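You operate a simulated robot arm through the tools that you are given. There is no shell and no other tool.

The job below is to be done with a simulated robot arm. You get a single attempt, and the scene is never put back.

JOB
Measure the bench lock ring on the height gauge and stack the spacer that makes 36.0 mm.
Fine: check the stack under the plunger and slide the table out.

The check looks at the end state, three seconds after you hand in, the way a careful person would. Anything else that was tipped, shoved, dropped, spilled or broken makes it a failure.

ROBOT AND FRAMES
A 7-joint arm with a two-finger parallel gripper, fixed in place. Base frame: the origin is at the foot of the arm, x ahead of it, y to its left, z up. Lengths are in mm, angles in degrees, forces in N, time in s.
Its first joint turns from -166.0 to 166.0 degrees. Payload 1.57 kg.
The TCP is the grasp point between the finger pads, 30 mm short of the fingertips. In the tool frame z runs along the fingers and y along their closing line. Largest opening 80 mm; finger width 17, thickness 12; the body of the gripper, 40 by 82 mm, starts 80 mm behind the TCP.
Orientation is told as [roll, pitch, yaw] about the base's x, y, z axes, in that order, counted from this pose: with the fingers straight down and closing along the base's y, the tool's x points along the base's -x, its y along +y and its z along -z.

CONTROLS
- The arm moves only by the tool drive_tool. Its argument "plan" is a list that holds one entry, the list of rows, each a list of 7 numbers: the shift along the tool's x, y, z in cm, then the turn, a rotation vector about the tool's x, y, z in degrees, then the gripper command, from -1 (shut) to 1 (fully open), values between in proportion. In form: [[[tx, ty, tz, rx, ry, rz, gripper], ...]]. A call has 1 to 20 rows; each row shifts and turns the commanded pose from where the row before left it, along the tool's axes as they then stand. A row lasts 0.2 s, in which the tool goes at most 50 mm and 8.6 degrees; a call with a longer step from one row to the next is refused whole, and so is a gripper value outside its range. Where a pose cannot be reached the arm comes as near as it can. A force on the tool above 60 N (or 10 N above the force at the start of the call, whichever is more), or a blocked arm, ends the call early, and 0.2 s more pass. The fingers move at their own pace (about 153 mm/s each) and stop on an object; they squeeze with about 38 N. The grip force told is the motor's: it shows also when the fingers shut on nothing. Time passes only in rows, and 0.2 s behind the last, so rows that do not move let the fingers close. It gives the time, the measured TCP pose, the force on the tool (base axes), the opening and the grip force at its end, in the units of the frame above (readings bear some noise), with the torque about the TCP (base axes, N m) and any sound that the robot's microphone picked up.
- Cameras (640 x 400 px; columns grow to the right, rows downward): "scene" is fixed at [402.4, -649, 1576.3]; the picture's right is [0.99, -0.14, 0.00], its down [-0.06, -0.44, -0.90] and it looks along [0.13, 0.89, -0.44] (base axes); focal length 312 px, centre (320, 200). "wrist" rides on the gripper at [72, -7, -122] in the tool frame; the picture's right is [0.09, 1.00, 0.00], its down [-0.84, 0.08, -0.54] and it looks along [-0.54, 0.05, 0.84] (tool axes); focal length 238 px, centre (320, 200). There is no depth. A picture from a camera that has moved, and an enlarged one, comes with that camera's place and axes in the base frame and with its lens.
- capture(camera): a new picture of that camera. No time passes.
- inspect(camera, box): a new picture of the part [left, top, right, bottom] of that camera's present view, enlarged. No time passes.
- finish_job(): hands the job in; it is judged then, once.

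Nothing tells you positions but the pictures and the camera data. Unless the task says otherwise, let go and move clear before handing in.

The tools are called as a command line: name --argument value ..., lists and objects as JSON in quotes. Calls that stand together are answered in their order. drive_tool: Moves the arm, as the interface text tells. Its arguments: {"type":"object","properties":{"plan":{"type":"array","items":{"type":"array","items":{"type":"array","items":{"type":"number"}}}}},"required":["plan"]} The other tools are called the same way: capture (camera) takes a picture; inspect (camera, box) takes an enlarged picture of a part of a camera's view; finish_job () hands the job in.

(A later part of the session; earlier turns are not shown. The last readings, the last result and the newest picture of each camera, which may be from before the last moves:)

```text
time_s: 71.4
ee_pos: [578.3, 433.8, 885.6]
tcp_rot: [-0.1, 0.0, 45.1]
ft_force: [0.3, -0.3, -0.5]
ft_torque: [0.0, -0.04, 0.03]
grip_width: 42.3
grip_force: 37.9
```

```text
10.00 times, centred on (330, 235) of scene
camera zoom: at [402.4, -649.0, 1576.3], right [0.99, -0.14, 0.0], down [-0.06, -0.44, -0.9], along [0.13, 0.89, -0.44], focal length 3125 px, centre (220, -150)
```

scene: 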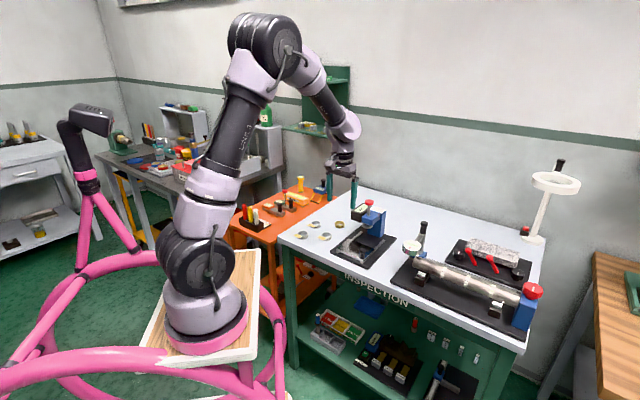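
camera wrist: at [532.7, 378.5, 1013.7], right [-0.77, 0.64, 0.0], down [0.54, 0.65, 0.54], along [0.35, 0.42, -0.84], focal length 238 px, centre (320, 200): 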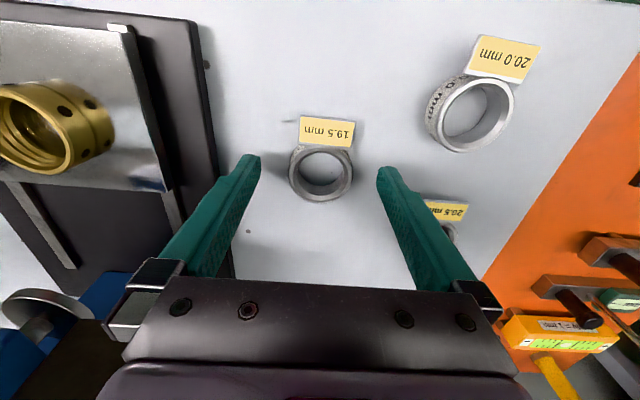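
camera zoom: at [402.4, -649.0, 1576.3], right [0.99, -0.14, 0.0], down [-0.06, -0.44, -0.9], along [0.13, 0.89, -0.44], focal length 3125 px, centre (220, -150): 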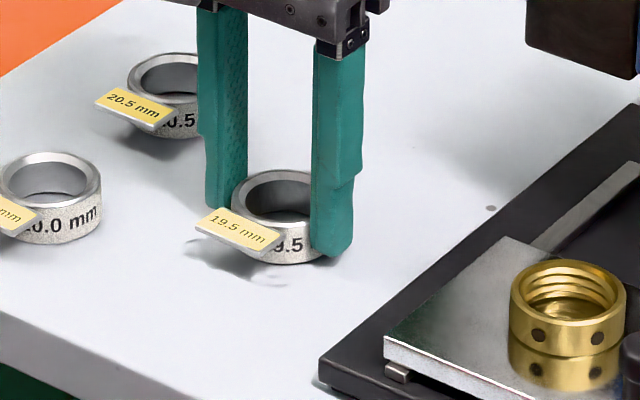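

The spacer is held. I'll lift it, carry it above the brass ring and hover to align.

drive_tool --plan '[[[0, 0, -0.7, 0, 0, 0, -1], [0, 0, -2, 0, 0, 0, -1], [0, 0, -3, 0, 0, 0, -1], [0, 0, -3.7, 0, 0, 0, -1], [0, 0, -2, 0, 0, 0, -1], [0.3, -2, 0, 0, 0, 0, -1], [0.37, -2.6, 0, 0, 0, 0, -1], [0.37, -2.6, 0, 0, 0, 0, -1], [0.37, -2.6, 0, 0, 0, 0, -1], [0.37, -2.6, 0, 0, 0, 0, -1], [0.37, -2.6, 0, 0, 0, 0, -1], [0, 0, 0, 0, 0, 0, -1], [0, 0, 0, 0, 0, 0, -1]]]'

capture --camera "wrist"

inspect --camera "scene" --box '[325, 190, 395, 270]'

```text
time_s: 74.2
ee_pos: [668.4, 310.0, 1000.5]
tcp_rot: [0.0, 0.1, 45.1]
ft_force: [0.4, 0.3, -0.9]
ft_torque: [0.01, -0.02, 0.02]
grip_width: 42.6
grip_force: 38.1
```

```text
taken
camera wrist: at [623.1, 253.0, 1122.2], right [-0.77, 0.64, 0.0], down [0.54, 0.65, 0.54], along [0.35, 0.42, -0.84], focal length 238 px, centre (320, 200)
```

wrist: 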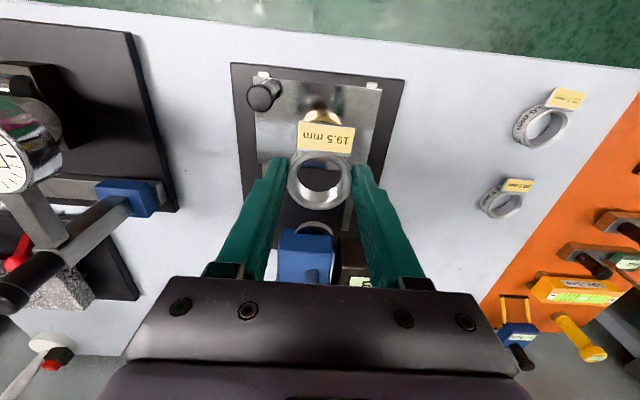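

```text
5.00 times, centred on (360, 230) of scene
camera zoom: at [402.4, -649.0, 1576.3], right [0.99, -0.14, 0.0], down [-0.06, -0.44, -0.9], along [0.13, 0.89, -0.44], focal length 1562 px, centre (120, 50)
```

zoom: 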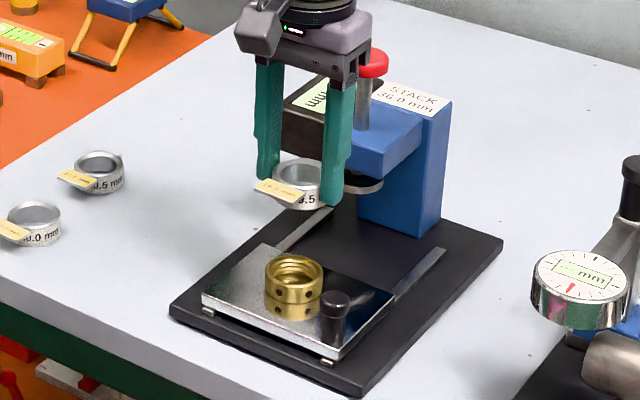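

Alignment looks close. I'll lower to just above the ring and compare again.

drive_tool --plan '[[[0, 0, 2, 0, 0, 0, -1], [0, 0, 2, 0, 0, 0, -1], [0, 0, 1.5, 0, 0, 0, -1], [0, 0, 0, 0, 0, 0, -1], [0, 0, 0, 0, 0, 0, -1]]]'

inspect --camera "wrist" --box '[240, 90, 400, 220]'

inspect --camera "scene" --box '[340, 215, 380, 255]'

```text
time_s: 75.4
ee_pos: [669.6, 310.0, 946.0]
tcp_rot: [0.0, 0.0, 45.0]
ft_force: [-0.9, 0.5, -1.2]
ft_torque: [-0.02, 0.02, -0.02]
grip_width: 42.1
grip_force: 38.0
```

```text
3.08 times, centred on (320, 155) of wrist
camera zoom: at [623.1, 254.0, 1066.0], right [-0.77, 0.64, 0.0], down [0.54, 0.65, 0.54], along [0.35, 0.42, -0.84], focal length 733 px, centre (320, 338)
```

zoom: 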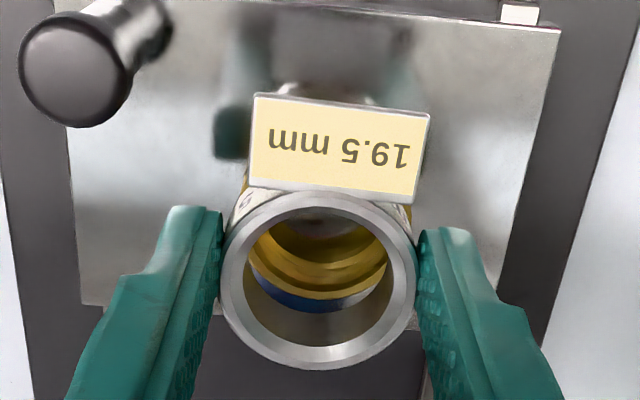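

```text
10.00 times, centred on (360, 235) of scene
camera zoom: at [402.4, -649.0, 1576.3], right [0.99, -0.14, 0.0], down [-0.06, -0.44, -0.9], along [0.13, 0.89, -0.44], focal length 3125 px, centre (-80, -150)
```

zoom: 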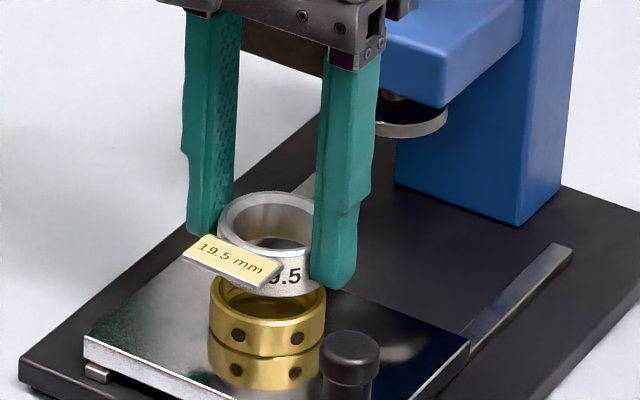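

From both cameras the spacer is offset about 1–2 mm inward and to the right. I'll correct that and lower to a few mm above the ring.

drive_tool --plan '[[[0.12, 0.15, 0.3, 0, 0, 0, -1], [0, 0, 0.3, 0, 0, 0, -1], [0, 0, 0, 0, 0, 0, -1], [0, 0, 0, 0, 0, 0, -1]]]'

inspect --camera "wrist" --box '[270, 120, 370, 220]'

inspect --camera "scene" --box '[345, 225, 375, 255]'

```text
time_s: 76.4
ee_pos: [668.1, 310.5, 940.0]
tcp_rot: [0.0, 0.0, 45.1]
ft_force: [0.6, -0.2, -0.8]
ft_torque: [0.01, 0.01, -0.02]
grip_width: 42.6
grip_force: 37.8
```

```text
4.00 times, centred on (320, 170) of wrist
camera zoom: at [622.2, 254.3, 1060.8], right [-0.77, 0.64, 0.0], down [0.54, 0.65, 0.54], along [0.35, 0.42, -0.84], focal length 953 px, centre (320, 320)
```

zoom: 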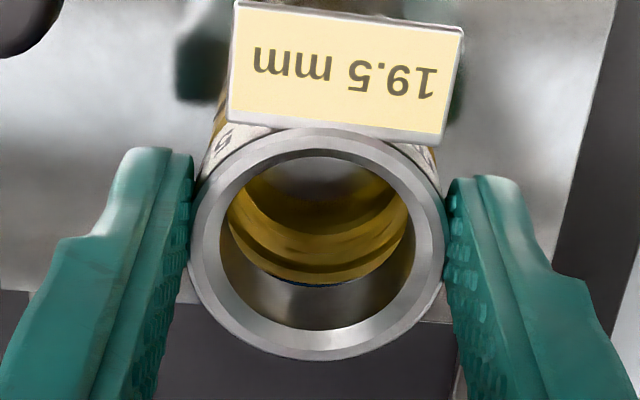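

```text
13.33 times, centred on (360, 240) of scene
camera zoom: at [402.4, -649.0, 1576.3], right [0.99, -0.14, 0.0], down [-0.06, -0.44, -0.9], along [0.13, 0.89, -0.44], focal length 4166 px, centre (-213, -333)
```

zoom: 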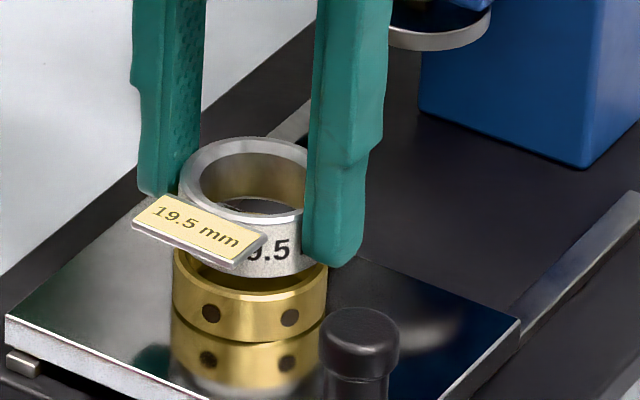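

Both cameras show the spacer concentric with the ring, about 6 mm above it. I'll lower slowly to contact.

drive_tool --plan '[[[0, 0, 0.2, 0, 0, 0, -1], [0, 0, 0.15, 0, 0, 0, -1], [0, 0, 0, 0, 0, 0, -1], [0, 0, 0, 0, 0, 0, -1]]]'

drive_tool --plan '[[[0, 0, 0.1, 0, 0, 0, -1], [0, 0, 0, 0, 0, 0, -1]]]'

inspect --camera "scene" --box '[345, 225, 375, 255]'

```text
time_s: 77.4
ee_pos: [667.7, 310.3, 936.5]
tcp_rot: [0.1, 0.1, 45.0]
ft_force: [0.5, 0.3, -0.2]
ft_torque: [0.0, -0.01, 0.06]
grip_width: 42.5
grip_force: 37.9
```

```text
time_s: 78.0
ee_pos: [667.7, 309.9, 935.2]
tcp_rot: [0.0, 0.1, 44.9]
ft_force: [-0.5, -0.3, 0.6]
ft_torque: [0.0, -0.03, 0.0]
grip_width: 42.4
grip_force: 38.3
```

```text
13.33 times, centred on (360, 240) of scene
camera zoom: at [402.4, -649.0, 1576.3], right [0.99, -0.14, 0.0], down [-0.06, -0.44, -0.9], along [0.13, 0.89, -0.44], focal length 4166 px, centre (-213, -333)
```

zoom: 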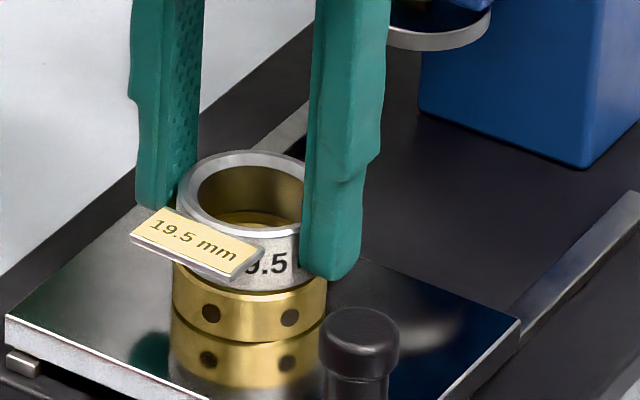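

drive_tool --plan '[[[0, 0, 0.1, 0, 0, 0, -1], [0, 0, 0, 0, 0, 0, -1]]]'

inspect --camera "scene" --box '[345, 225, 375, 255]'

```text
time_s: 78.6
ee_pos: [668.2, 312.2, 934.2]
tcp_rot: [0.0, 0.0, 45.0]
ft_force: [-0.3, 0.4, -1.1]
ft_torque: [-0.01, 0.01, -0.02]
grip_width: 42.4
grip_force: 37.8
```

```text
13.33 times, centred on (360, 240) of scene
camera zoom: at [402.4, -649.0, 1576.3], right [0.99, -0.14, 0.0], down [-0.06, -0.44, -0.9], along [0.13, 0.89, -0.44], focal length 4166 px, centre (-213, -333)
```

zoom: 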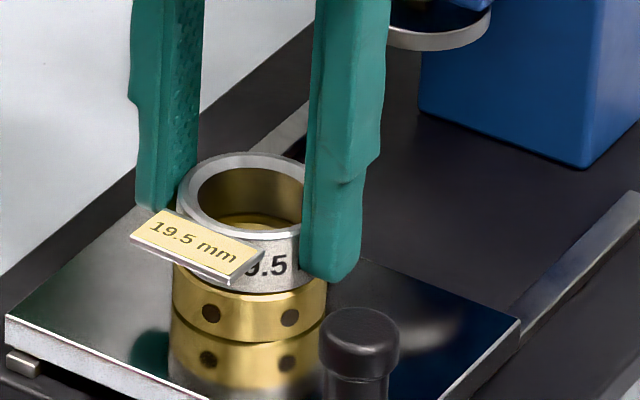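

drive_tool --plan '[[[0, 0, 0.1, 0, 0, 0, -1], [0, 0, 0, 0, 0, 0, -1]]]'

drive_tool --plan '[[[0, 0, 0.05, 0, 0, 0, -1], [0, 0, 0, 0, 0, 0, -1]]]'

inspect --camera "scene" --box '[345, 225, 375, 255]'

inspect --camera "wrist" --box '[270, 120, 370, 220]'

```text
time_s: 79.2
ee_pos: [667.6, 310.8, 934.1]
tcp_rot: [0.0, 0.0, 45.1]
ft_force: [0.7, -2.8, 13.7]
ft_torque: [-0.13, 0.1, 0.01]
grip_width: 42.6
grip_force: 37.8
```

```text
time_s: 79.8
ee_pos: [668.3, 311.6, 932.5]
tcp_rot: [0.0, 0.0, 45.1]
ft_force: [2.6, -1.3, 18.5]
ft_torque: [-0.1, 0.02, -0.02]
grip_width: 42.6
grip_force: 38.2
```

```text
13.33 times, centred on (360, 240) of scene
camera zoom: at [402.4, -649.0, 1576.3], right [0.99, -0.14, 0.0], down [-0.06, -0.44, -0.9], along [0.13, 0.89, -0.44], focal length 4166 px, centre (-213, -333)
```

zoom: 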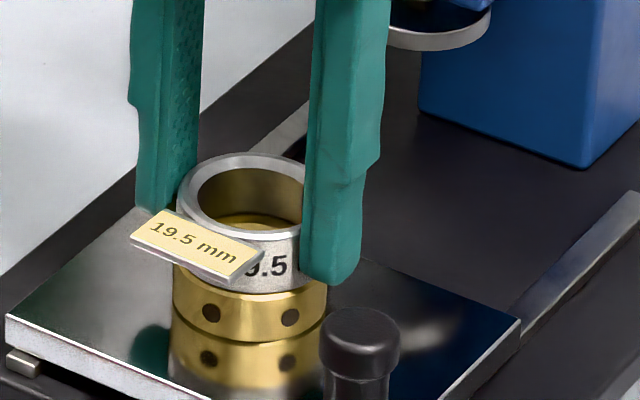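

```text
4.00 times, centred on (320, 170) of wrist
camera zoom: at [621.8, 255.0, 1054.1], right [-0.77, 0.64, 0.0], down [0.54, 0.65, 0.54], along [0.35, 0.42, -0.84], focal length 953 px, centre (320, 320)
```

zoom: 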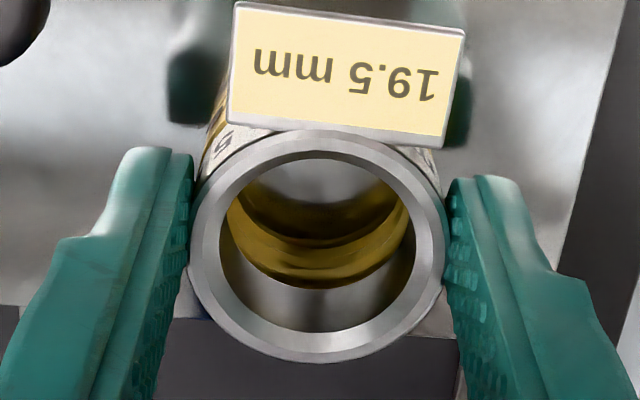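

Seated on the ring. I'll ease the pressure to nearly zero, open and rise straight.

drive_tool --plan '[[[0, 0, -0.1, 0, 0, 0, -1], [0, 0, 0, 0, 0, 0, -1]]]'

drive_tool --plan '[[[0, 0, 0, 0, 0, 0, 0.4], [0, 0, 0, 0, 0, 0, 0.4], [0, 0, 0, 0, 0, 0, 0.4], [0, 0, -0.5, 0, 0, 0, 0.4], [0, 0, -2, 0, 0, 0, 0.4], [0, 0, -3, 0, 0, 0, 0.4], [0, 0, -3, 0, 0, 0, 0.4], [0, 0, 0, 0, 0, 0, 0.4], [0, 0, 0, 0, 0, 0, 0.4]]]'

inspect --camera "scene" --box '[340, 215, 380, 255]'

capture --camera "wrist"

```text
time_s: 80.4
ee_pos: [667.7, 311.7, 933.3]
tcp_rot: [0.1, 0.0, 45.0]
ft_force: [0.5, -0.6, 2.0]
ft_torque: [-0.02, -0.05, -0.02]
grip_width: 42.5
grip_force: 37.9
```

```text
time_s: 82.4
ee_pos: [669.2, 311.5, 1018.0]
tcp_rot: [0.1, 0.0, 45.0]
ft_force: [0.7, -0.4, -0.9]
ft_torque: [-0.02, -0.03, 0.0]
grip_width: 56.1
grip_force: 0.2
```

```text
10.00 times, centred on (360, 235) of scene
camera zoom: at [402.4, -649.0, 1576.3], right [0.99, -0.14, 0.0], down [-0.06, -0.44, -0.9], along [0.13, 0.89, -0.44], focal length 3125 px, centre (-80, -150)
```

zoom: 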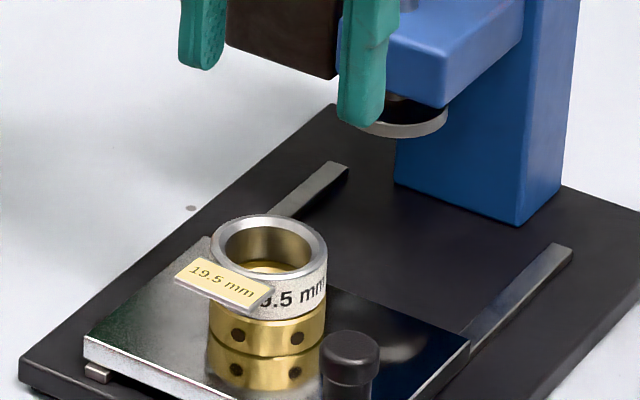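

```text
taken
camera wrist: at [623.2, 254.7, 1137.9], right [-0.77, 0.64, 0.0], down [0.54, 0.65, 0.54], along [0.35, 0.42, -0.84], focal length 238 px, centre (320, 200)
```

wrist: 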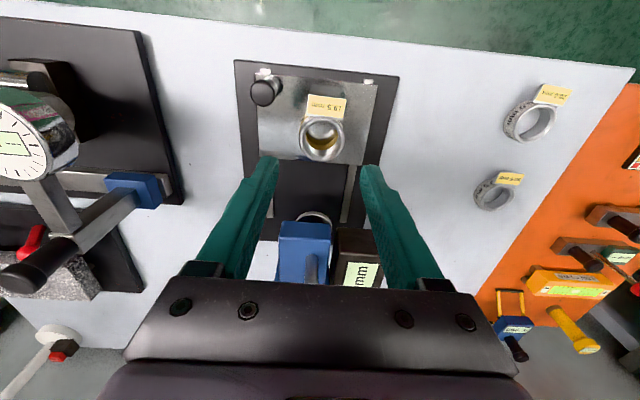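

The stack is seated and concentric. Next is the knob again. The tag leaves about 35 mm beside the knob, so I'll use a narrow opening of about 34 mm and return to the earlier knob pose.

drive_tool --plan '[[[1.3, -1.83, 0, 0, 0, 0, -0.15], [1.3, -1.83, 0, 0, 0, 0, -0.15], [1.28, -1.84, 0, 0, 0, 0, -0.15], [0, 0, 2, 0, 0, 0, -0.15], [0, 0, 1.5, 0, 0, 0, -0.15], [0, 0, 0, 0, 0, 0, -0.15], [0, 0, 0, 0, 0, 0, -0.15]]]'

capture --camera "wrist"

inspect --camera "scene" --box '[335, 205, 385, 265]'

```text
time_s: 84.0
ee_pos: [680.0, 245.7, 984.3]
tcp_rot: [-0.1, 0.0, 45.0]
ft_force: [-0.2, 0.2, 0.1]
ft_torque: [-0.01, -0.02, -0.02]
grip_width: 34.0
grip_force: 0.1
```

```text
taken
camera wrist: at [633.3, 189.3, 1105.4], right [-0.77, 0.64, 0.0], down [0.54, 0.65, 0.54], along [0.35, 0.42, -0.84], focal length 238 px, centre (320, 200)
```

wrist: 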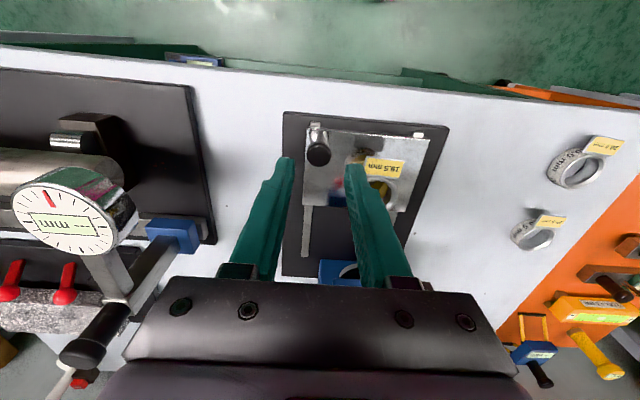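

```text
6.67 times, centred on (360, 235) of scene
camera zoom: at [402.4, -649.0, 1576.3], right [0.99, -0.14, 0.0], down [-0.06, -0.44, -0.9], along [0.13, 0.89, -0.44], focal length 2083 px, centre (53, -33)
```

zoom: 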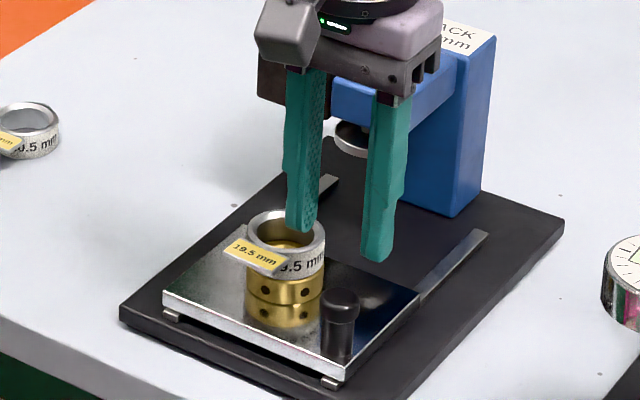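

drive_tool --plan '[[[-0.1, -0.12, 1.5, 0, 0, 0, -0.15], [0, 0, 1.5, 0, 0, 0, -0.15], [0, 0, 1.2, 0, 0, 0, -0.15], [0, 0, 0, 0, 0, 0, -0.15], [0, 0, 0, 0, 0, 0, -0.15]]]'

inspect --camera "wrist" --box '[240, 130, 440, 270]'

inspect --camera "scene" --box '[335, 205, 385, 265]'

```text
time_s: 85.2
ee_pos: [682.7, 245.8, 943.1]
tcp_rot: [0.1, 0.0, 45.0]
ft_force: [0.5, -0.1, 0.4]
ft_torque: [0.0, -0.02, 0.0]
grip_width: 34.2
grip_force: 0.1
```

```text
2.86 times, centred on (340, 200) of wrist
camera zoom: at [635.2, 189.9, 1063.0], right [-0.77, 0.64, 0.0], down [0.54, 0.65, 0.54], along [0.35, 0.42, -0.84], focal length 681 px, centre (263, 200)
```

zoom: 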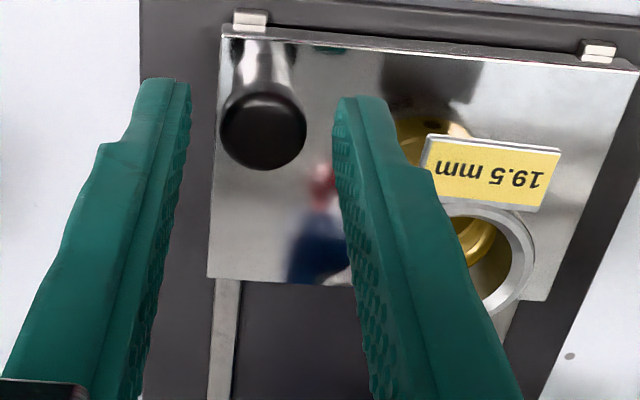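

```text
6.67 times, centred on (360, 235) of scene
camera zoom: at [402.4, -649.0, 1576.3], right [0.99, -0.14, 0.0], down [-0.06, -0.44, -0.9], along [0.13, 0.89, -0.44], focal length 2083 px, centre (53, -33)
```

zoom: 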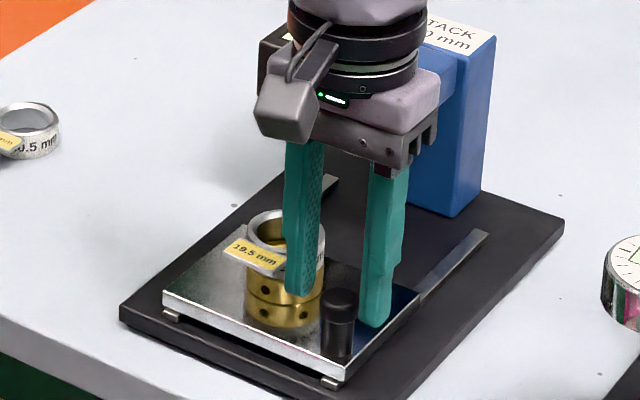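

The knob is centred, and the finger clears the tag by about 9 mm. I'll descend and close.

drive_tool --plan '[[[0, 0, 0.7, 0, 0, 0, -0.15], [0, 0, 0.6, 0, 0, 0, -0.15], [0, 0, 0, 0, 0, 0, -0.15], [0, 0, 0, 0, 0, 0, -0.4], [0, 0, 0, 0, 0, 0, -1], [0, 0, 0, 0, 0, 0, -1], [0, 0, 0, 0, 0, 0, -1]]]'

inspect --camera "wrist" --box '[240, 130, 440, 270]'

```text
time_s: 86.8
ee_pos: [680.0, 246.0, 929.1]
tcp_rot: [0.0, 0.0, 44.9]
ft_force: [-0.4, 0.6, 1.2]
ft_torque: [-0.17, -0.21, -0.01]
grip_width: 21.5
grip_force: 34.8
```

```text
2.86 times, centred on (340, 200) of wrist
camera zoom: at [634.4, 190.0, 1050.0], right [-0.77, 0.64, 0.0], down [0.54, 0.65, 0.54], along [0.35, 0.42, -0.84], focal length 681 px, centre (263, 200)
```

zoom: 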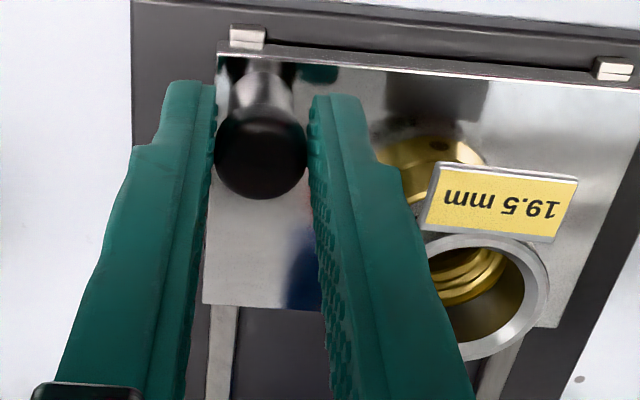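

A clean grip with no side load. I'll slide the table in gently, so the stack doesn't move.

drive_tool --plan '[[[-0.2, 0, 0, 0, 0, 0, -1], [-0.3, -0.01, 0, 0, 0, 0, -1], [-0.4, -0.01, 0, 0, 0, 0, -1], [-0.4, -0.01, 0, 0, 0, 0, -1], [-0.4, -0.01, 0, 0, 0, 0, -1], [-0.4, -0.01, 0, 0, 0, 0, -1], [-0.4, -0.01, 0, 0, 0, 0, -1], [-0.4, -0.01, 0, 0, 0, 0, -1], [-0.4, -0.01, 0, 0, 0, 0, -1], [-0.4, -0.01, 0, 0, 0, 0, -1], [-0.3, -0.01, 0, 0, 0, 0, -1], [0, 0, 0, 0, 0, 0, -1]]]'

inspect --camera "scene" --box '[335, 190, 405, 260]'

```text
time_s: 89.4
ee_pos: [710.6, 274.8, 928.5]
tcp_rot: [0.0, -0.1, 45.1]
ft_force: [-13.2, 16.1, 12.3]
ft_torque: [0.81, -0.41, 0.22]
grip_width: 21.6
grip_force: 34.9
```

```text
5.71 times, centred on (370, 225) of scene
camera zoom: at [402.4, -649.0, 1576.3], right [0.99, -0.14, 0.0], down [-0.06, -0.44, -0.9], along [0.13, 0.89, -0.44], focal length 1786 px, centre (34, 57)
```

zoom: 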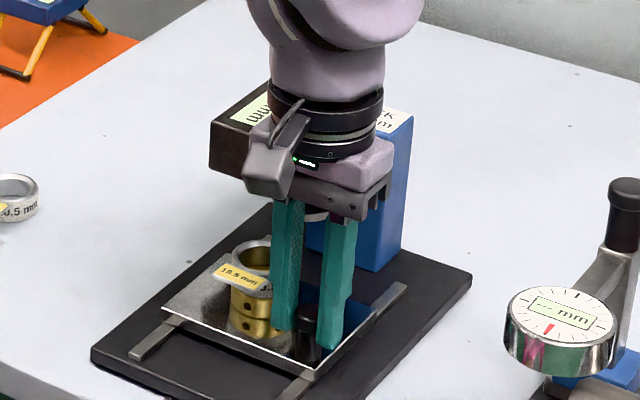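

A side load of about 20 N and an upward load of 12 N have built up. I'll relieve them and carry on.

drive_tool --plan '[[[0, 0.15, -0.12, 0, 0, 0, -1], [0, 0, 0, 0, 0, 0, -1]]]'

drive_tool --plan '[[[-0.3, 0, 0, 0, 0, 0, -1], [-0.4, 0, 0, 0, 0, 0, -1], [-0.4, 0, 0, 0, 0, 0, -1], [-0.4, 0, 0, 0, 0, 0, -1], [-0.4, 0, 0, 0, 0, 0, -1], [-0.3, 0, 0, 0, 0, 0, -1], [0, 0, 0, 0, 0, 0, -1]]]'

```text
time_s: 90.0
ee_pos: [708.3, 274.5, 929.4]
tcp_rot: [0.0, 0.1, 45.1]
ft_force: [-9.8, 11.1, -0.3]
ft_torque: [0.95, -0.02, 0.06]
grip_width: 21.5
grip_force: 35.1
```

```text
time_s: 91.6
ee_pos: [725.2, 290.5, 929.5]
tcp_rot: [0.1, 0.2, 45.0]
ft_force: [-12.7, 12.5, 0.3]
ft_torque: [-0.25, 0.39, 0.08]
grip_width: 21.8
grip_force: 34.4
```

drive_tool --plan '[[[0, 0.15, 0, 0, 0, 0, -1], [-0.3, 0, 0, 0, 0, 0, -1], [-0.4, 0, 0, 0, 0, 0, -1], [-0.4, 0, 0, 0, 0, 0, -1], [-0.3, 0, 0, 0, 0, 0, -1], [0, 0, 0, 0, 0, 0, -1]]]'

inspect --camera "scene" --box '[345, 190, 405, 250]'

inspect --camera "wrist" --box '[240, 130, 480, 290]'

```text
time_s: 93.0
ee_pos: [734.6, 300.6, 931.0]
tcp_rot: [-0.2, -0.1, 45.0]
ft_force: [3.6, -3.5, 0.1]
ft_torque: [0.11, 0.08, 0.02]
grip_width: 21.7
grip_force: 35.0
```

```text
6.67 times, centred on (375, 220) of scene
camera zoom: at [402.4, -649.0, 1576.3], right [0.99, -0.14, 0.0], down [-0.06, -0.44, -0.9], along [0.13, 0.89, -0.44], focal length 2083 px, centre (-47, 67)
```

zoom: 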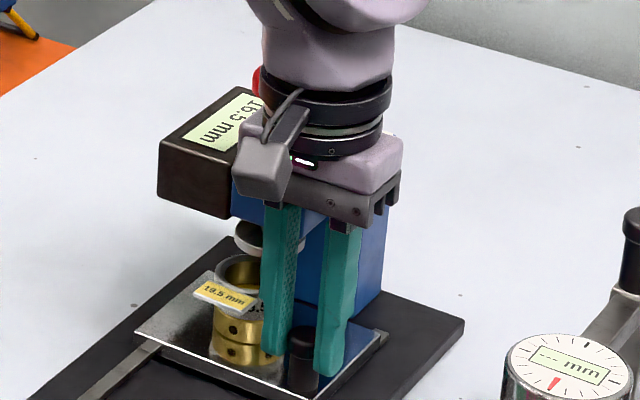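

```text
2.50 times, centred on (360, 210) of wrist
camera zoom: at [688.2, 244.1, 1050.6], right [-0.77, 0.64, 0.0], down [0.54, 0.65, 0.54], along [0.35, 0.42, -0.84], focal length 596 px, centre (220, 175)
```

zoom: 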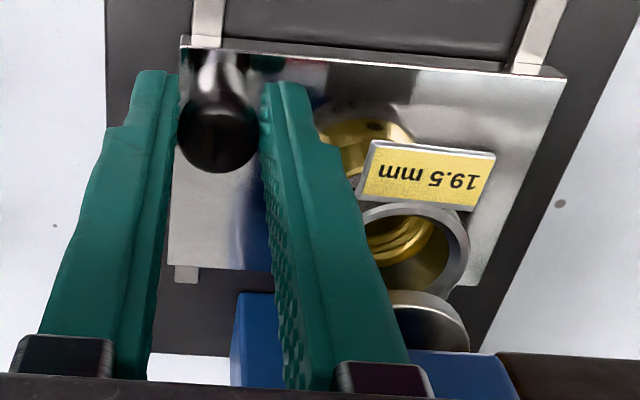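

The stack top should pass about 7 mm below the foot. I'll continue in small steps.

drive_tool --plan '[[[-0.25, 0, 0, 0, 0, 0, -1], [-0.25, 0, 0, 0, 0, 0, -1], [0, 0, 0, 0, 0, 0, -1]]]'

inspect --camera "scene" --box '[355, 210, 395, 250]'

inspect --camera "wrist" --box '[240, 130, 480, 290]'

```text
time_s: 93.8
ee_pos: [738.9, 303.7, 930.7]
tcp_rot: [0.0, 0.0, 45.0]
ft_force: [9.8, -10.5, 0.5]
ft_torque: [-0.37, 0.28, -0.08]
grip_width: 21.6
grip_force: 34.3
```

```text
10.00 times, centred on (375, 230) of scene
camera zoom: at [402.4, -649.0, 1576.3], right [0.99, -0.14, 0.0], down [-0.06, -0.44, -0.9], along [0.13, 0.89, -0.44], focal length 3125 px, centre (-230, -100)
```

zoom: 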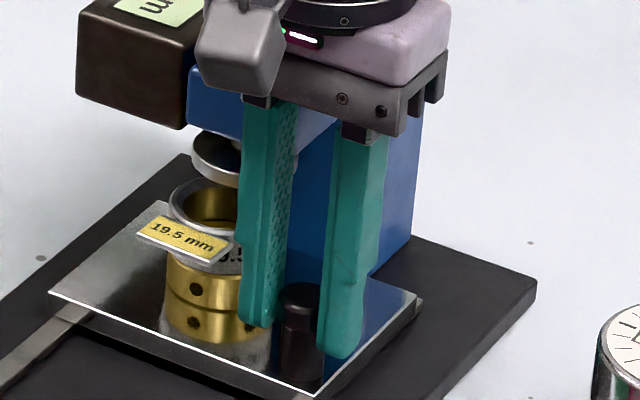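

```text
2.50 times, centred on (360, 210) of wrist
camera zoom: at [691.7, 247.6, 1050.7], right [-0.77, 0.64, 0.0], down [0.54, 0.65, 0.54], along [0.35, 0.42, -0.84], focal length 596 px, centre (220, 175)
```

zoom: 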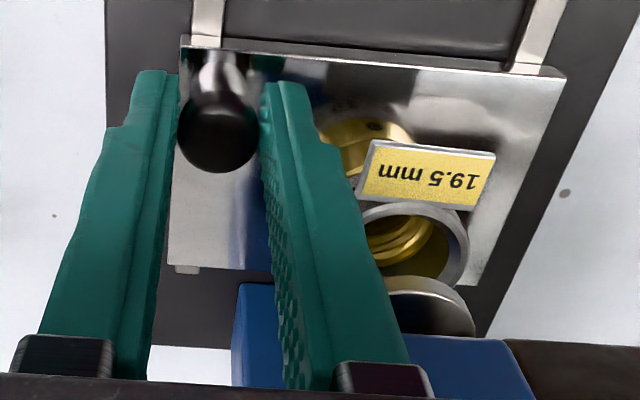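

drive_tool --plan '[[[0, -0.1, 0, 0, 0, 0, -1], [-0.25, 0, 0, 0, 0, 0, -1], [-0.25, 0, 0, 0, 0, 0, -1], [0, 0, 0, 0, 0, 0, -1]]]'

inspect --camera "scene" --box '[355, 210, 395, 250]'

inspect --camera "wrist" --box '[240, 130, 480, 290]'

```text
time_s: 94.8
ee_pos: [742.7, 309.1, 930.9]
tcp_rot: [0.0, -0.2, 44.9]
ft_force: [6.7, -2.1, 7.5]
ft_torque: [-0.19, -0.38, -0.15]
grip_width: 22.0
grip_force: 34.7
```

```text
10.00 times, centred on (375, 230) of scene
camera zoom: at [402.4, -649.0, 1576.3], right [0.99, -0.14, 0.0], down [-0.06, -0.44, -0.9], along [0.13, 0.89, -0.44], focal length 3125 px, centre (-230, -100)
```

zoom: 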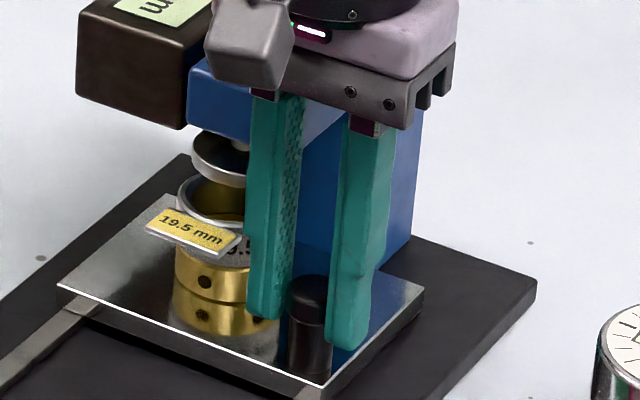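

```text
2.50 times, centred on (360, 210) of wrist
camera zoom: at [696.1, 251.8, 1050.4], right [-0.77, 0.64, 0.0], down [0.54, 0.65, 0.55], along [0.35, 0.42, -0.84], focal length 596 px, centre (220, 175)
```

zoom: 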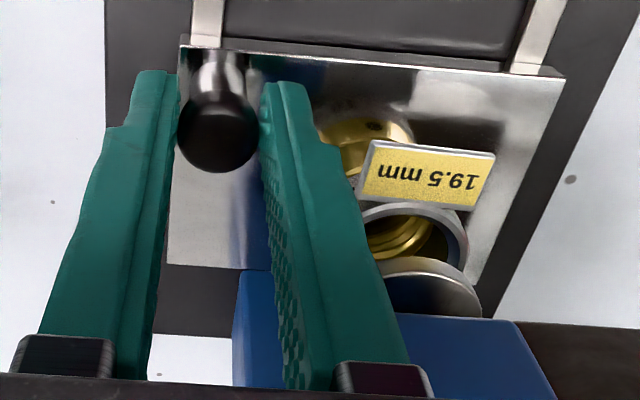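

drive_tool --plan '[[[0, 0, -0.08, 0, 0, 0, -1], [-0.2, 0, 0, 0, 0, 0, -1], [0, 0, 0, 0, 0, 0, -1]]]'

drive_tool --plan '[[[-0.2, 0, 0, 0, 0, 0, -1], [0, 0, 0, 0, 0, 0, -1]]]'

inspect --camera "scene" --box '[355, 210, 395, 250]'

```text
time_s: 95.6
ee_pos: [741.6, 308.4, 930.5]
tcp_rot: [-0.1, 0.1, 45.0]
ft_force: [4.9, -4.2, 0.0]
ft_torque: [-0.57, -0.04, -0.05]
grip_width: 21.5
grip_force: 34.8
```

```text
time_s: 96.2
ee_pos: [743.9, 310.0, 929.3]
tcp_rot: [0.1, 0.1, 45.0]
ft_force: [4.7, -3.4, 0.9]
ft_torque: [-0.7, 0.07, -0.08]
grip_width: 21.5
grip_force: 34.6
```

```text
10.00 times, centred on (375, 230) of scene
camera zoom: at [402.4, -649.0, 1576.3], right [0.99, -0.14, 0.0], down [-0.06, -0.44, -0.9], along [0.13, 0.89, -0.44], focal length 3125 px, centre (-230, -100)
```

zoom: 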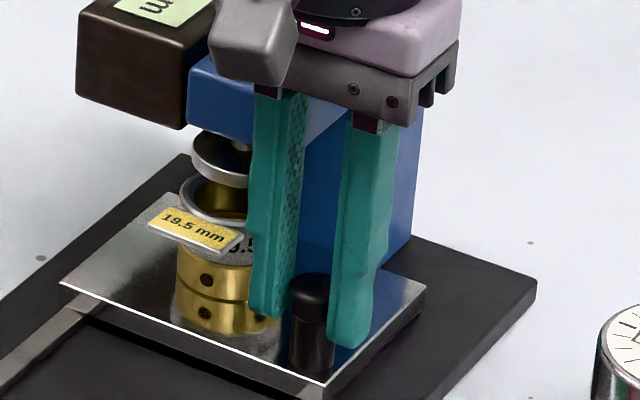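

drive_tool --plan '[[[-0.2, 0, 0, 0, 0, 0, -1], [0, 0, 0, 0, 0, 0, -1]]]'

drive_tool --plan '[[[-0.15, 0, 0, 0, 0, 0, -1], [0, 0, 0, 0, 0, 0, -1]]]'

inspect --camera "scene" --box '[355, 210, 395, 250]'

```text
time_s: 96.8
ee_pos: [745.0, 311.9, 930.0]
tcp_rot: [0.0, 0.0, 45.0]
ft_force: [3.7, -1.8, 0.0]
ft_torque: [-0.71, 0.19, -0.05]
grip_width: 21.5
grip_force: 34.5
```

```text
time_s: 97.4
ee_pos: [746.7, 311.8, 929.1]
tcp_rot: [0.0, 0.1, 45.1]
ft_force: [1.6, 1.1, -1.1]
ft_torque: [0.02, -0.5, 0.04]
grip_width: 21.6
grip_force: 34.9
```

```text
10.00 times, centred on (375, 230) of scene
camera zoom: at [402.4, -649.0, 1576.3], right [0.99, -0.14, 0.0], down [-0.06, -0.44, -0.9], along [0.13, 0.89, -0.44], focal length 3125 px, centre (-230, -100)
```

zoom: 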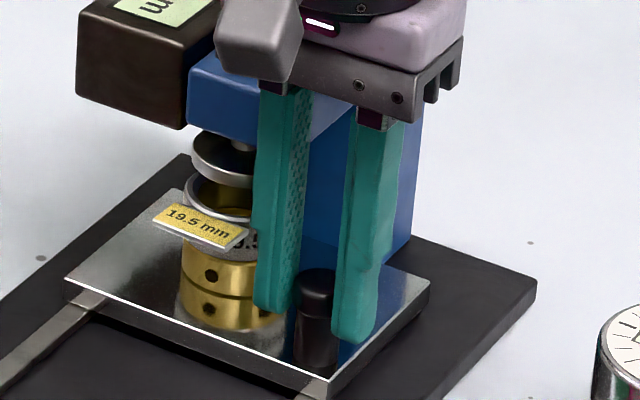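

drive_tool --plan '[[[-0.15, 0, 0, 0, 0, 0, -1], [0, 0, 0, 0, 0, 0, -1]]]'

drive_tool --plan '[[[-0.15, 0, 0, 0, 0, 0, -1], [0, 0, 0, 0, 0, 0, -1]]]'

```text
time_s: 98.0
ee_pos: [746.8, 313.3, 929.3]
tcp_rot: [0.0, 0.1, 45.1]
ft_force: [0.7, 1.0, 0.5]
ft_torque: [0.02, -0.43, 0.06]
grip_width: 21.7
grip_force: 34.3
```

```text
time_s: 98.6
ee_pos: [747.4, 313.4, 930.5]
tcp_rot: [0.1, 0.1, 45.0]
ft_force: [-4.6, -5.2, 0.0]
ft_torque: [-0.53, 0.05, 0.04]
grip_width: 21.6
grip_force: 34.4
```

drive_tool --plan '[[[-0.15, 0, 0, 0, 0, 0, -1], [0, 0, 0, 0, 0, 0, -1]]]'

inspect --camera "scene" --box '[355, 200, 395, 250]'

inspect --camera "wrist" --box '[240, 130, 480, 290]'

```text
time_s: 99.2
ee_pos: [748.0, 314.4, 930.5]
tcp_rot: [0.0, 0.1, 44.9]
ft_force: [-18.6, -16.4, 0.0]
ft_torque: [-0.67, 0.32, 0.01]
grip_width: 22.1
grip_force: 34.3
```

```text
8.00 times, centred on (375, 225) of scene
camera zoom: at [402.4, -649.0, 1576.3], right [0.99, -0.14, 0.0], down [-0.06, -0.44, -0.9], along [0.13, 0.89, -0.44], focal length 2500 px, centre (-120, 0)
```

zoom: 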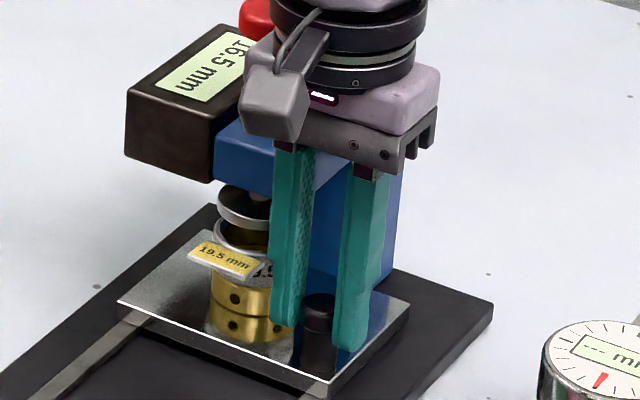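

```text
2.50 times, centred on (360, 210) of wrist
camera zoom: at [702.4, 258.2, 1051.2], right [-0.77, 0.64, 0.0], down [0.54, 0.65, 0.54], along [0.35, 0.42, -0.84], focal length 596 px, centre (220, 175)
```

zoom: 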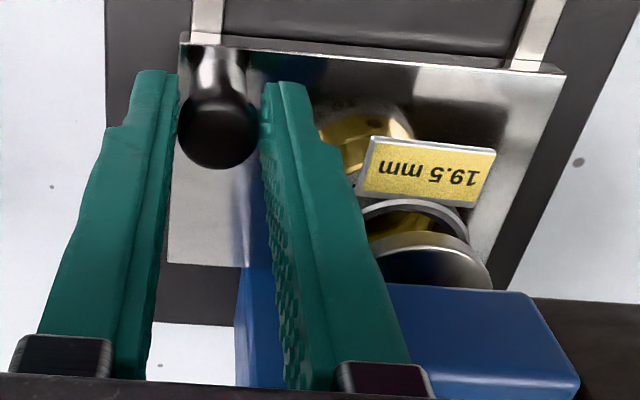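

The stop is reached again with the stack under the foot. I'll relieve the push, open narrowly, back out, rise, and go above the button.

drive_tool --plan '[[[0.25, 0, 0, 0, 0, 0, -1], [0, 0, 0, 0, 0, 0, -1]]]'

drive_tool --plan '[[[0, 0, 0, 0, 0, 0, -0.15], [0, 0, 0, 0, 0, 0, -0.15], [0, 0, 0, 0, 0, 0, -0.15], [1, 0, 0, 0, 0, 0, -0.15], [2, 0, 0, 0, 0, 0, -0.15], [2.5, 0, 0, 0, 0, 0, -0.15], [0, 0, -2, 0, 0, 0, -0.15], [0, 0, -4, 0, 0, 0, -0.15], [0, 0, -4, 0, 0, 0, -0.15], [0, 0, -4, 0, 0, 0, -0.15], [0, 0, -4, 0, 0, 0, -1], [-3.07, 1.79, 0, 0, 0, 0, -1], [-3.07, 1.79, 0, 0, 0, 0, -1], [-3.07, 1.79, 0, 0, 0, 0, -1], [0, 0, 0, 0, 0, 0, -1], [0, 0, 0, 0, 0, 0, -1]]]'

capture --camera "wrist"

inspect --camera "scene" --box '[345, 190, 395, 250]'

```text
time_s: 99.8
ee_pos: [748.6, 315.1, 930.7]
tcp_rot: [0.0, -0.1, 44.9]
ft_force: [-2.4, -5.8, 0.2]
ft_torque: [0.39, 0.01, -0.06]
grip_width: 21.6
grip_force: 35.0
```

```text
time_s: 103.2
ee_pos: [737.0, 377.9, 1112.3]
tcp_rot: [0.0, 0.0, 45.0]
ft_force: [-0.2, -0.4, -0.4]
ft_torque: [-0.02, 0.01, -0.02]
grip_width: 0.2
grip_force: 20.9
```

```text
taken
camera wrist: at [690.3, 322.4, 1233.4], right [-0.77, 0.64, 0.0], down [0.54, 0.65, 0.54], along [0.35, 0.42, -0.84], focal length 238 px, centre (320, 200)
```

wrist: 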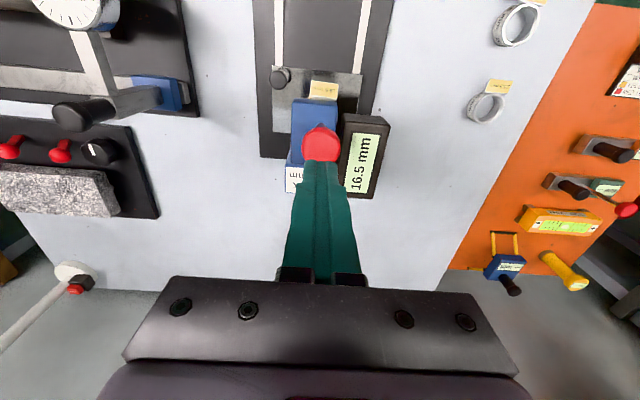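

```text
6.67 times, centred on (370, 220) of scene
camera zoom: at [402.4, -649.0, 1576.3], right [0.99, -0.14, 0.0], down [-0.06, -0.44, -0.9], along [0.13, 0.89, -0.44], focal length 2083 px, centre (-13, 67)
```

zoom: 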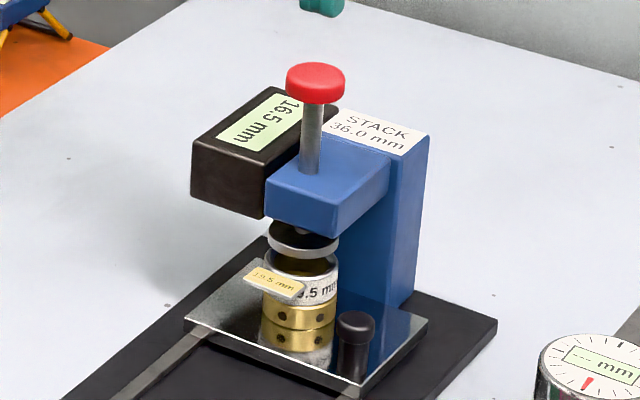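

The stack is directly under the foot. I'll press down slowly; contact is expected near TCP z≈1060.

drive_tool --plan '[[[0, 0, 2, 0, 0, 0, -1], [0, 0, 1.5, 0, 0, 0, -1], [0, 0, 0.7, 0, 0, 0, -1], [0, 0, 0.4, 0, 0, 0, -1], [0, 0, 0, 0, 0, 0, -1], [0, 0, 0, 0, 0, 0, -1]]]'

drive_tool --plan '[[[0, 0, 0.15, 0, 0, 0, -1], [0, 0, 0.15, 0, 0, 0, -1], [0, 0, 0, 0, 0, 0, -1]]]'

inspect --camera "scene" --box '[345, 190, 395, 250]'

```text
time_s: 104.6
ee_pos: [736.9, 379.2, 1064.6]
tcp_rot: [0.0, 0.0, 45.1]
ft_force: [0.6, 0.4, 0.6]
ft_torque: [-0.03, 0.01, 0.0]
grip_width: 0.3
grip_force: 21.4
```

```text
time_s: 105.4
ee_pos: [735.7, 379.7, 1060.3]
tcp_rot: [0.0, 0.0, 44.9]
ft_force: [0.0, -0.7, 0.6]
ft_torque: [0.01, -0.01, -0.01]
grip_width: 0.0
grip_force: 20.9
```

```text
6.67 times, centred on (370, 220) of scene
camera zoom: at [402.4, -649.0, 1576.3], right [0.99, -0.14, 0.0], down [-0.06, -0.44, -0.9], along [0.13, 0.89, -0.44], focal length 2083 px, centre (-13, 67)
```

zoom: 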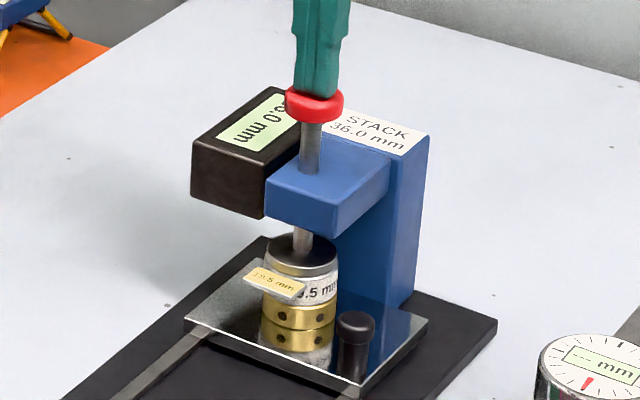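

The foot is on the stack and the display has changed. I'll press a hair more and read it from the wrist camera.

drive_tool --plan '[[[0, 0, 0.08, 0, 0, 0, -1], [0, 0, 0, 0, 0, 0, -1], [0, 0, 0, 0, 0, 0, -1]]]'

inspect --camera "wrist" --box '[330, 110, 430, 230]'

```text
time_s: 106.2
ee_pos: [735.6, 377.8, 1060.8]
tcp_rot: [0.0, 0.0, 45.0]
ft_force: [0.5, -0.6, 2.0]
ft_torque: [-0.01, -0.04, -0.02]
grip_width: 0.2
grip_force: 21.8
```

```text
3.33 times, centred on (380, 170) of wrist
camera zoom: at [689.3, 322.2, 1182.2], right [-0.77, 0.64, 0.0], down [0.54, 0.65, 0.54], along [0.35, 0.42, -0.84], focal length 794 px, centre (120, 300)
```

zoom: 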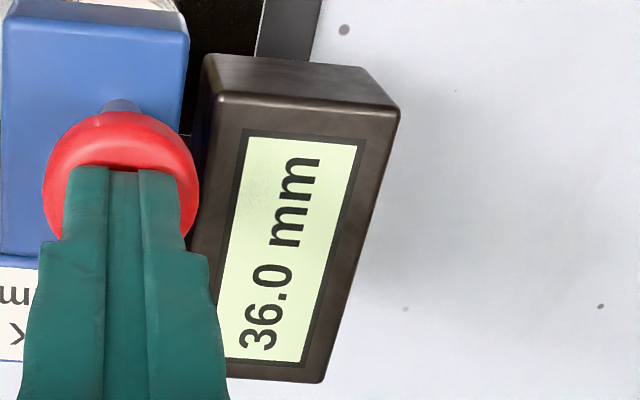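

The display reads 36.0 mm, as wanted. I'll raise and return to the knob by the reverse path.

drive_tool --plan '[[[0, 0, -0.4, 0, 0, 0, -1], [0, 0, -0.8, 0, 0, 0, -1], [0, 0, -1.5, 0, 0, 0, -1], [0, 0, -2.28, 0, 0, 0, -1], [3.07, -1.79, 0, 0, 0, 0, -1], [3.07, -1.79, 0, 0, 0, 0, -1], [3.07, -1.79, 0, 0, 0, 0, -0.15], [0, 0, 0, 0, 0, 0, -0.15], [0, 0, 4, 0, 0, 0, -0.15], [0, 0, 4, 0, 0, 0, -0.15], [0, 0, 4, 0, 0, 0, -0.15], [0, 0, 4, 0, 0, 0, -0.15], [0, 0, 2, 0, 0, 0, -0.15], [0, 0, 0, 0, 0, 0, -0.15], [0, 0, 0, 0, 0, 0, -0.15]]]'

capture --camera "wrist"

inspect --camera "scene" --box '[335, 190, 405, 260]'

```text
time_s: 109.4
ee_pos: [706.9, 274.8, 929.9]
tcp_rot: [0.0, 0.1, 45.0]
ft_force: [0.6, 0.0, 0.2]
ft_torque: [-0.03, -0.02, 0.01]
grip_width: 34.0
grip_force: 0.1
```

```text
taken
camera wrist: at [661.9, 218.0, 1050.7], right [-0.77, 0.64, 0.0], down [0.54, 0.65, 0.54], along [0.35, 0.42, -0.84], focal length 238 px, centre (320, 200)
```

wrist: 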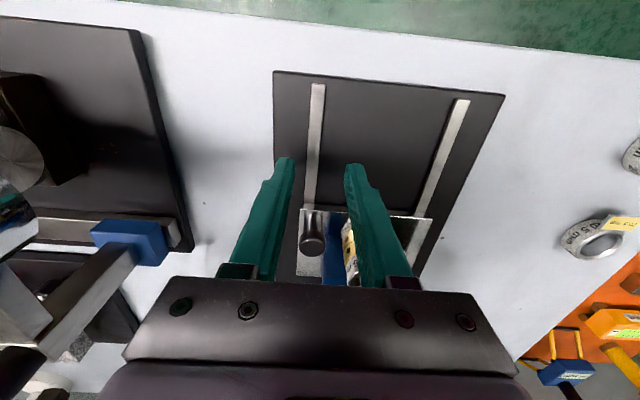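

```text
5.71 times, centred on (370, 225) of scene
camera zoom: at [402.4, -649.0, 1576.3], right [0.99, -0.14, 0.0], down [-0.06, -0.44, -0.9], along [0.13, 0.89, -0.44], focal length 1786 px, centre (34, 57)
```

zoom: 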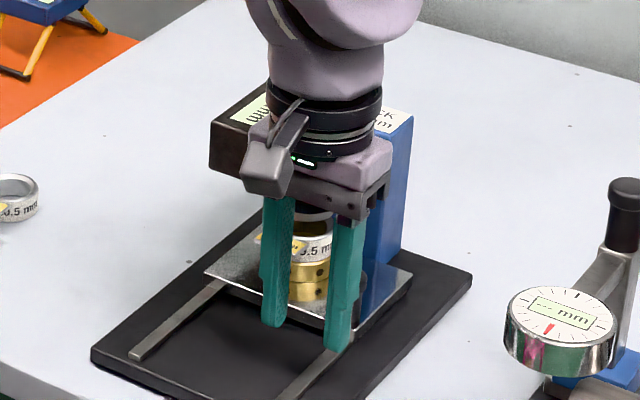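

drive_tool --plan '[[[-1.2, 0, 0, 0, 0, 0, -0.15], [-1.2, 0, 0, 0, 0, 0, -0.15], [-1.0, 0, 0, 0, 0, 0, -0.15], [0, 0, 0, 0, 0, 0, -0.15], [0, 0, 0, 0, 0, 0, -0.15]]]'

inspect --camera "wrist" --box '[240, 130, 440, 280]'

```text
time_s: 110.6
ee_pos: [732.5, 298.3, 930.4]
tcp_rot: [0.1, 0.0, 45.0]
ft_force: [-0.1, -0.3, 0.6]
ft_torque: [0.0, -0.07, 0.03]
grip_width: 33.9
grip_force: 0.1
```

```text
2.67 times, centred on (340, 205) of wrist
camera zoom: at [685.5, 242.9, 1050.6], right [-0.77, 0.64, 0.0], down [0.54, 0.65, 0.54], along [0.35, 0.42, -0.84], focal length 636 px, centre (267, 187)
```

zoom: 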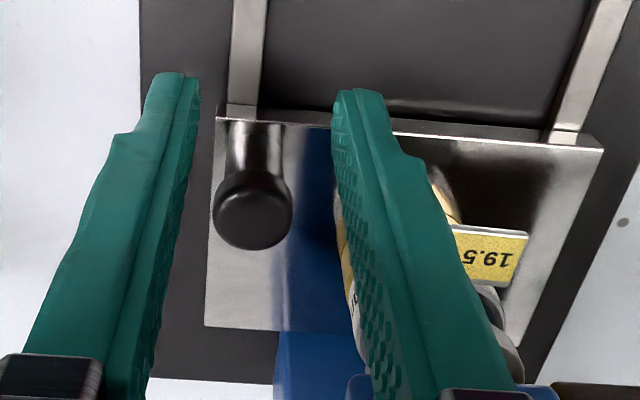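

drive_tool --plan '[[[-0.9, -0.15, 0, 0, 0, 0, -0.15], [-0.9, 0, 0, 0, 0, 0, -0.15], [0, 0, 0, 0, 0, 0, -0.15], [0, 0, 0, 0, 0, 0, -0.15]]]'

inspect --camera "wrist" --box '[240, 130, 440, 280]'

```text
time_s: 111.6
ee_pos: [747.8, 309.4, 930.3]
tcp_rot: [0.0, 0.0, 45.0]
ft_force: [0.5, 0.4, 0.2]
ft_torque: [0.0, -0.01, 0.02]
grip_width: 34.0
grip_force: 0.0
```

```text
2.67 times, centred on (340, 205) of wrist
camera zoom: at [701.6, 254.4, 1050.9], right [-0.77, 0.64, 0.0], down [0.54, 0.65, 0.54], along [0.35, 0.42, -0.84], focal length 636 px, centre (267, 187)
```

zoom: 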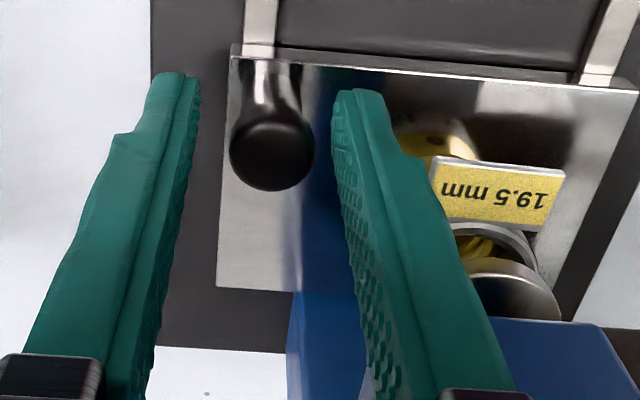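

Centred. I'll close and check the load.

drive_tool --plan '[[[-0.05, 0.04, 0, 0, 0, 0, -0.15], [0, 0, 0, 0, 0, 0, -0.4], [0, 0, 0, 0, 0, 0, -1], [0, 0, 0, 0, 0, 0, -1], [0, 0, 0, 0, 0, 0, -1]]]'

```text
time_s: 112.8
ee_pos: [747.5, 313.0, 929.7]
tcp_rot: [0.0, 0.0, 45.0]
ft_force: [-6.6, 5.9, 0.2]
ft_torque: [-0.06, -0.02, 0.08]
grip_width: 21.8
grip_force: 34.7
```

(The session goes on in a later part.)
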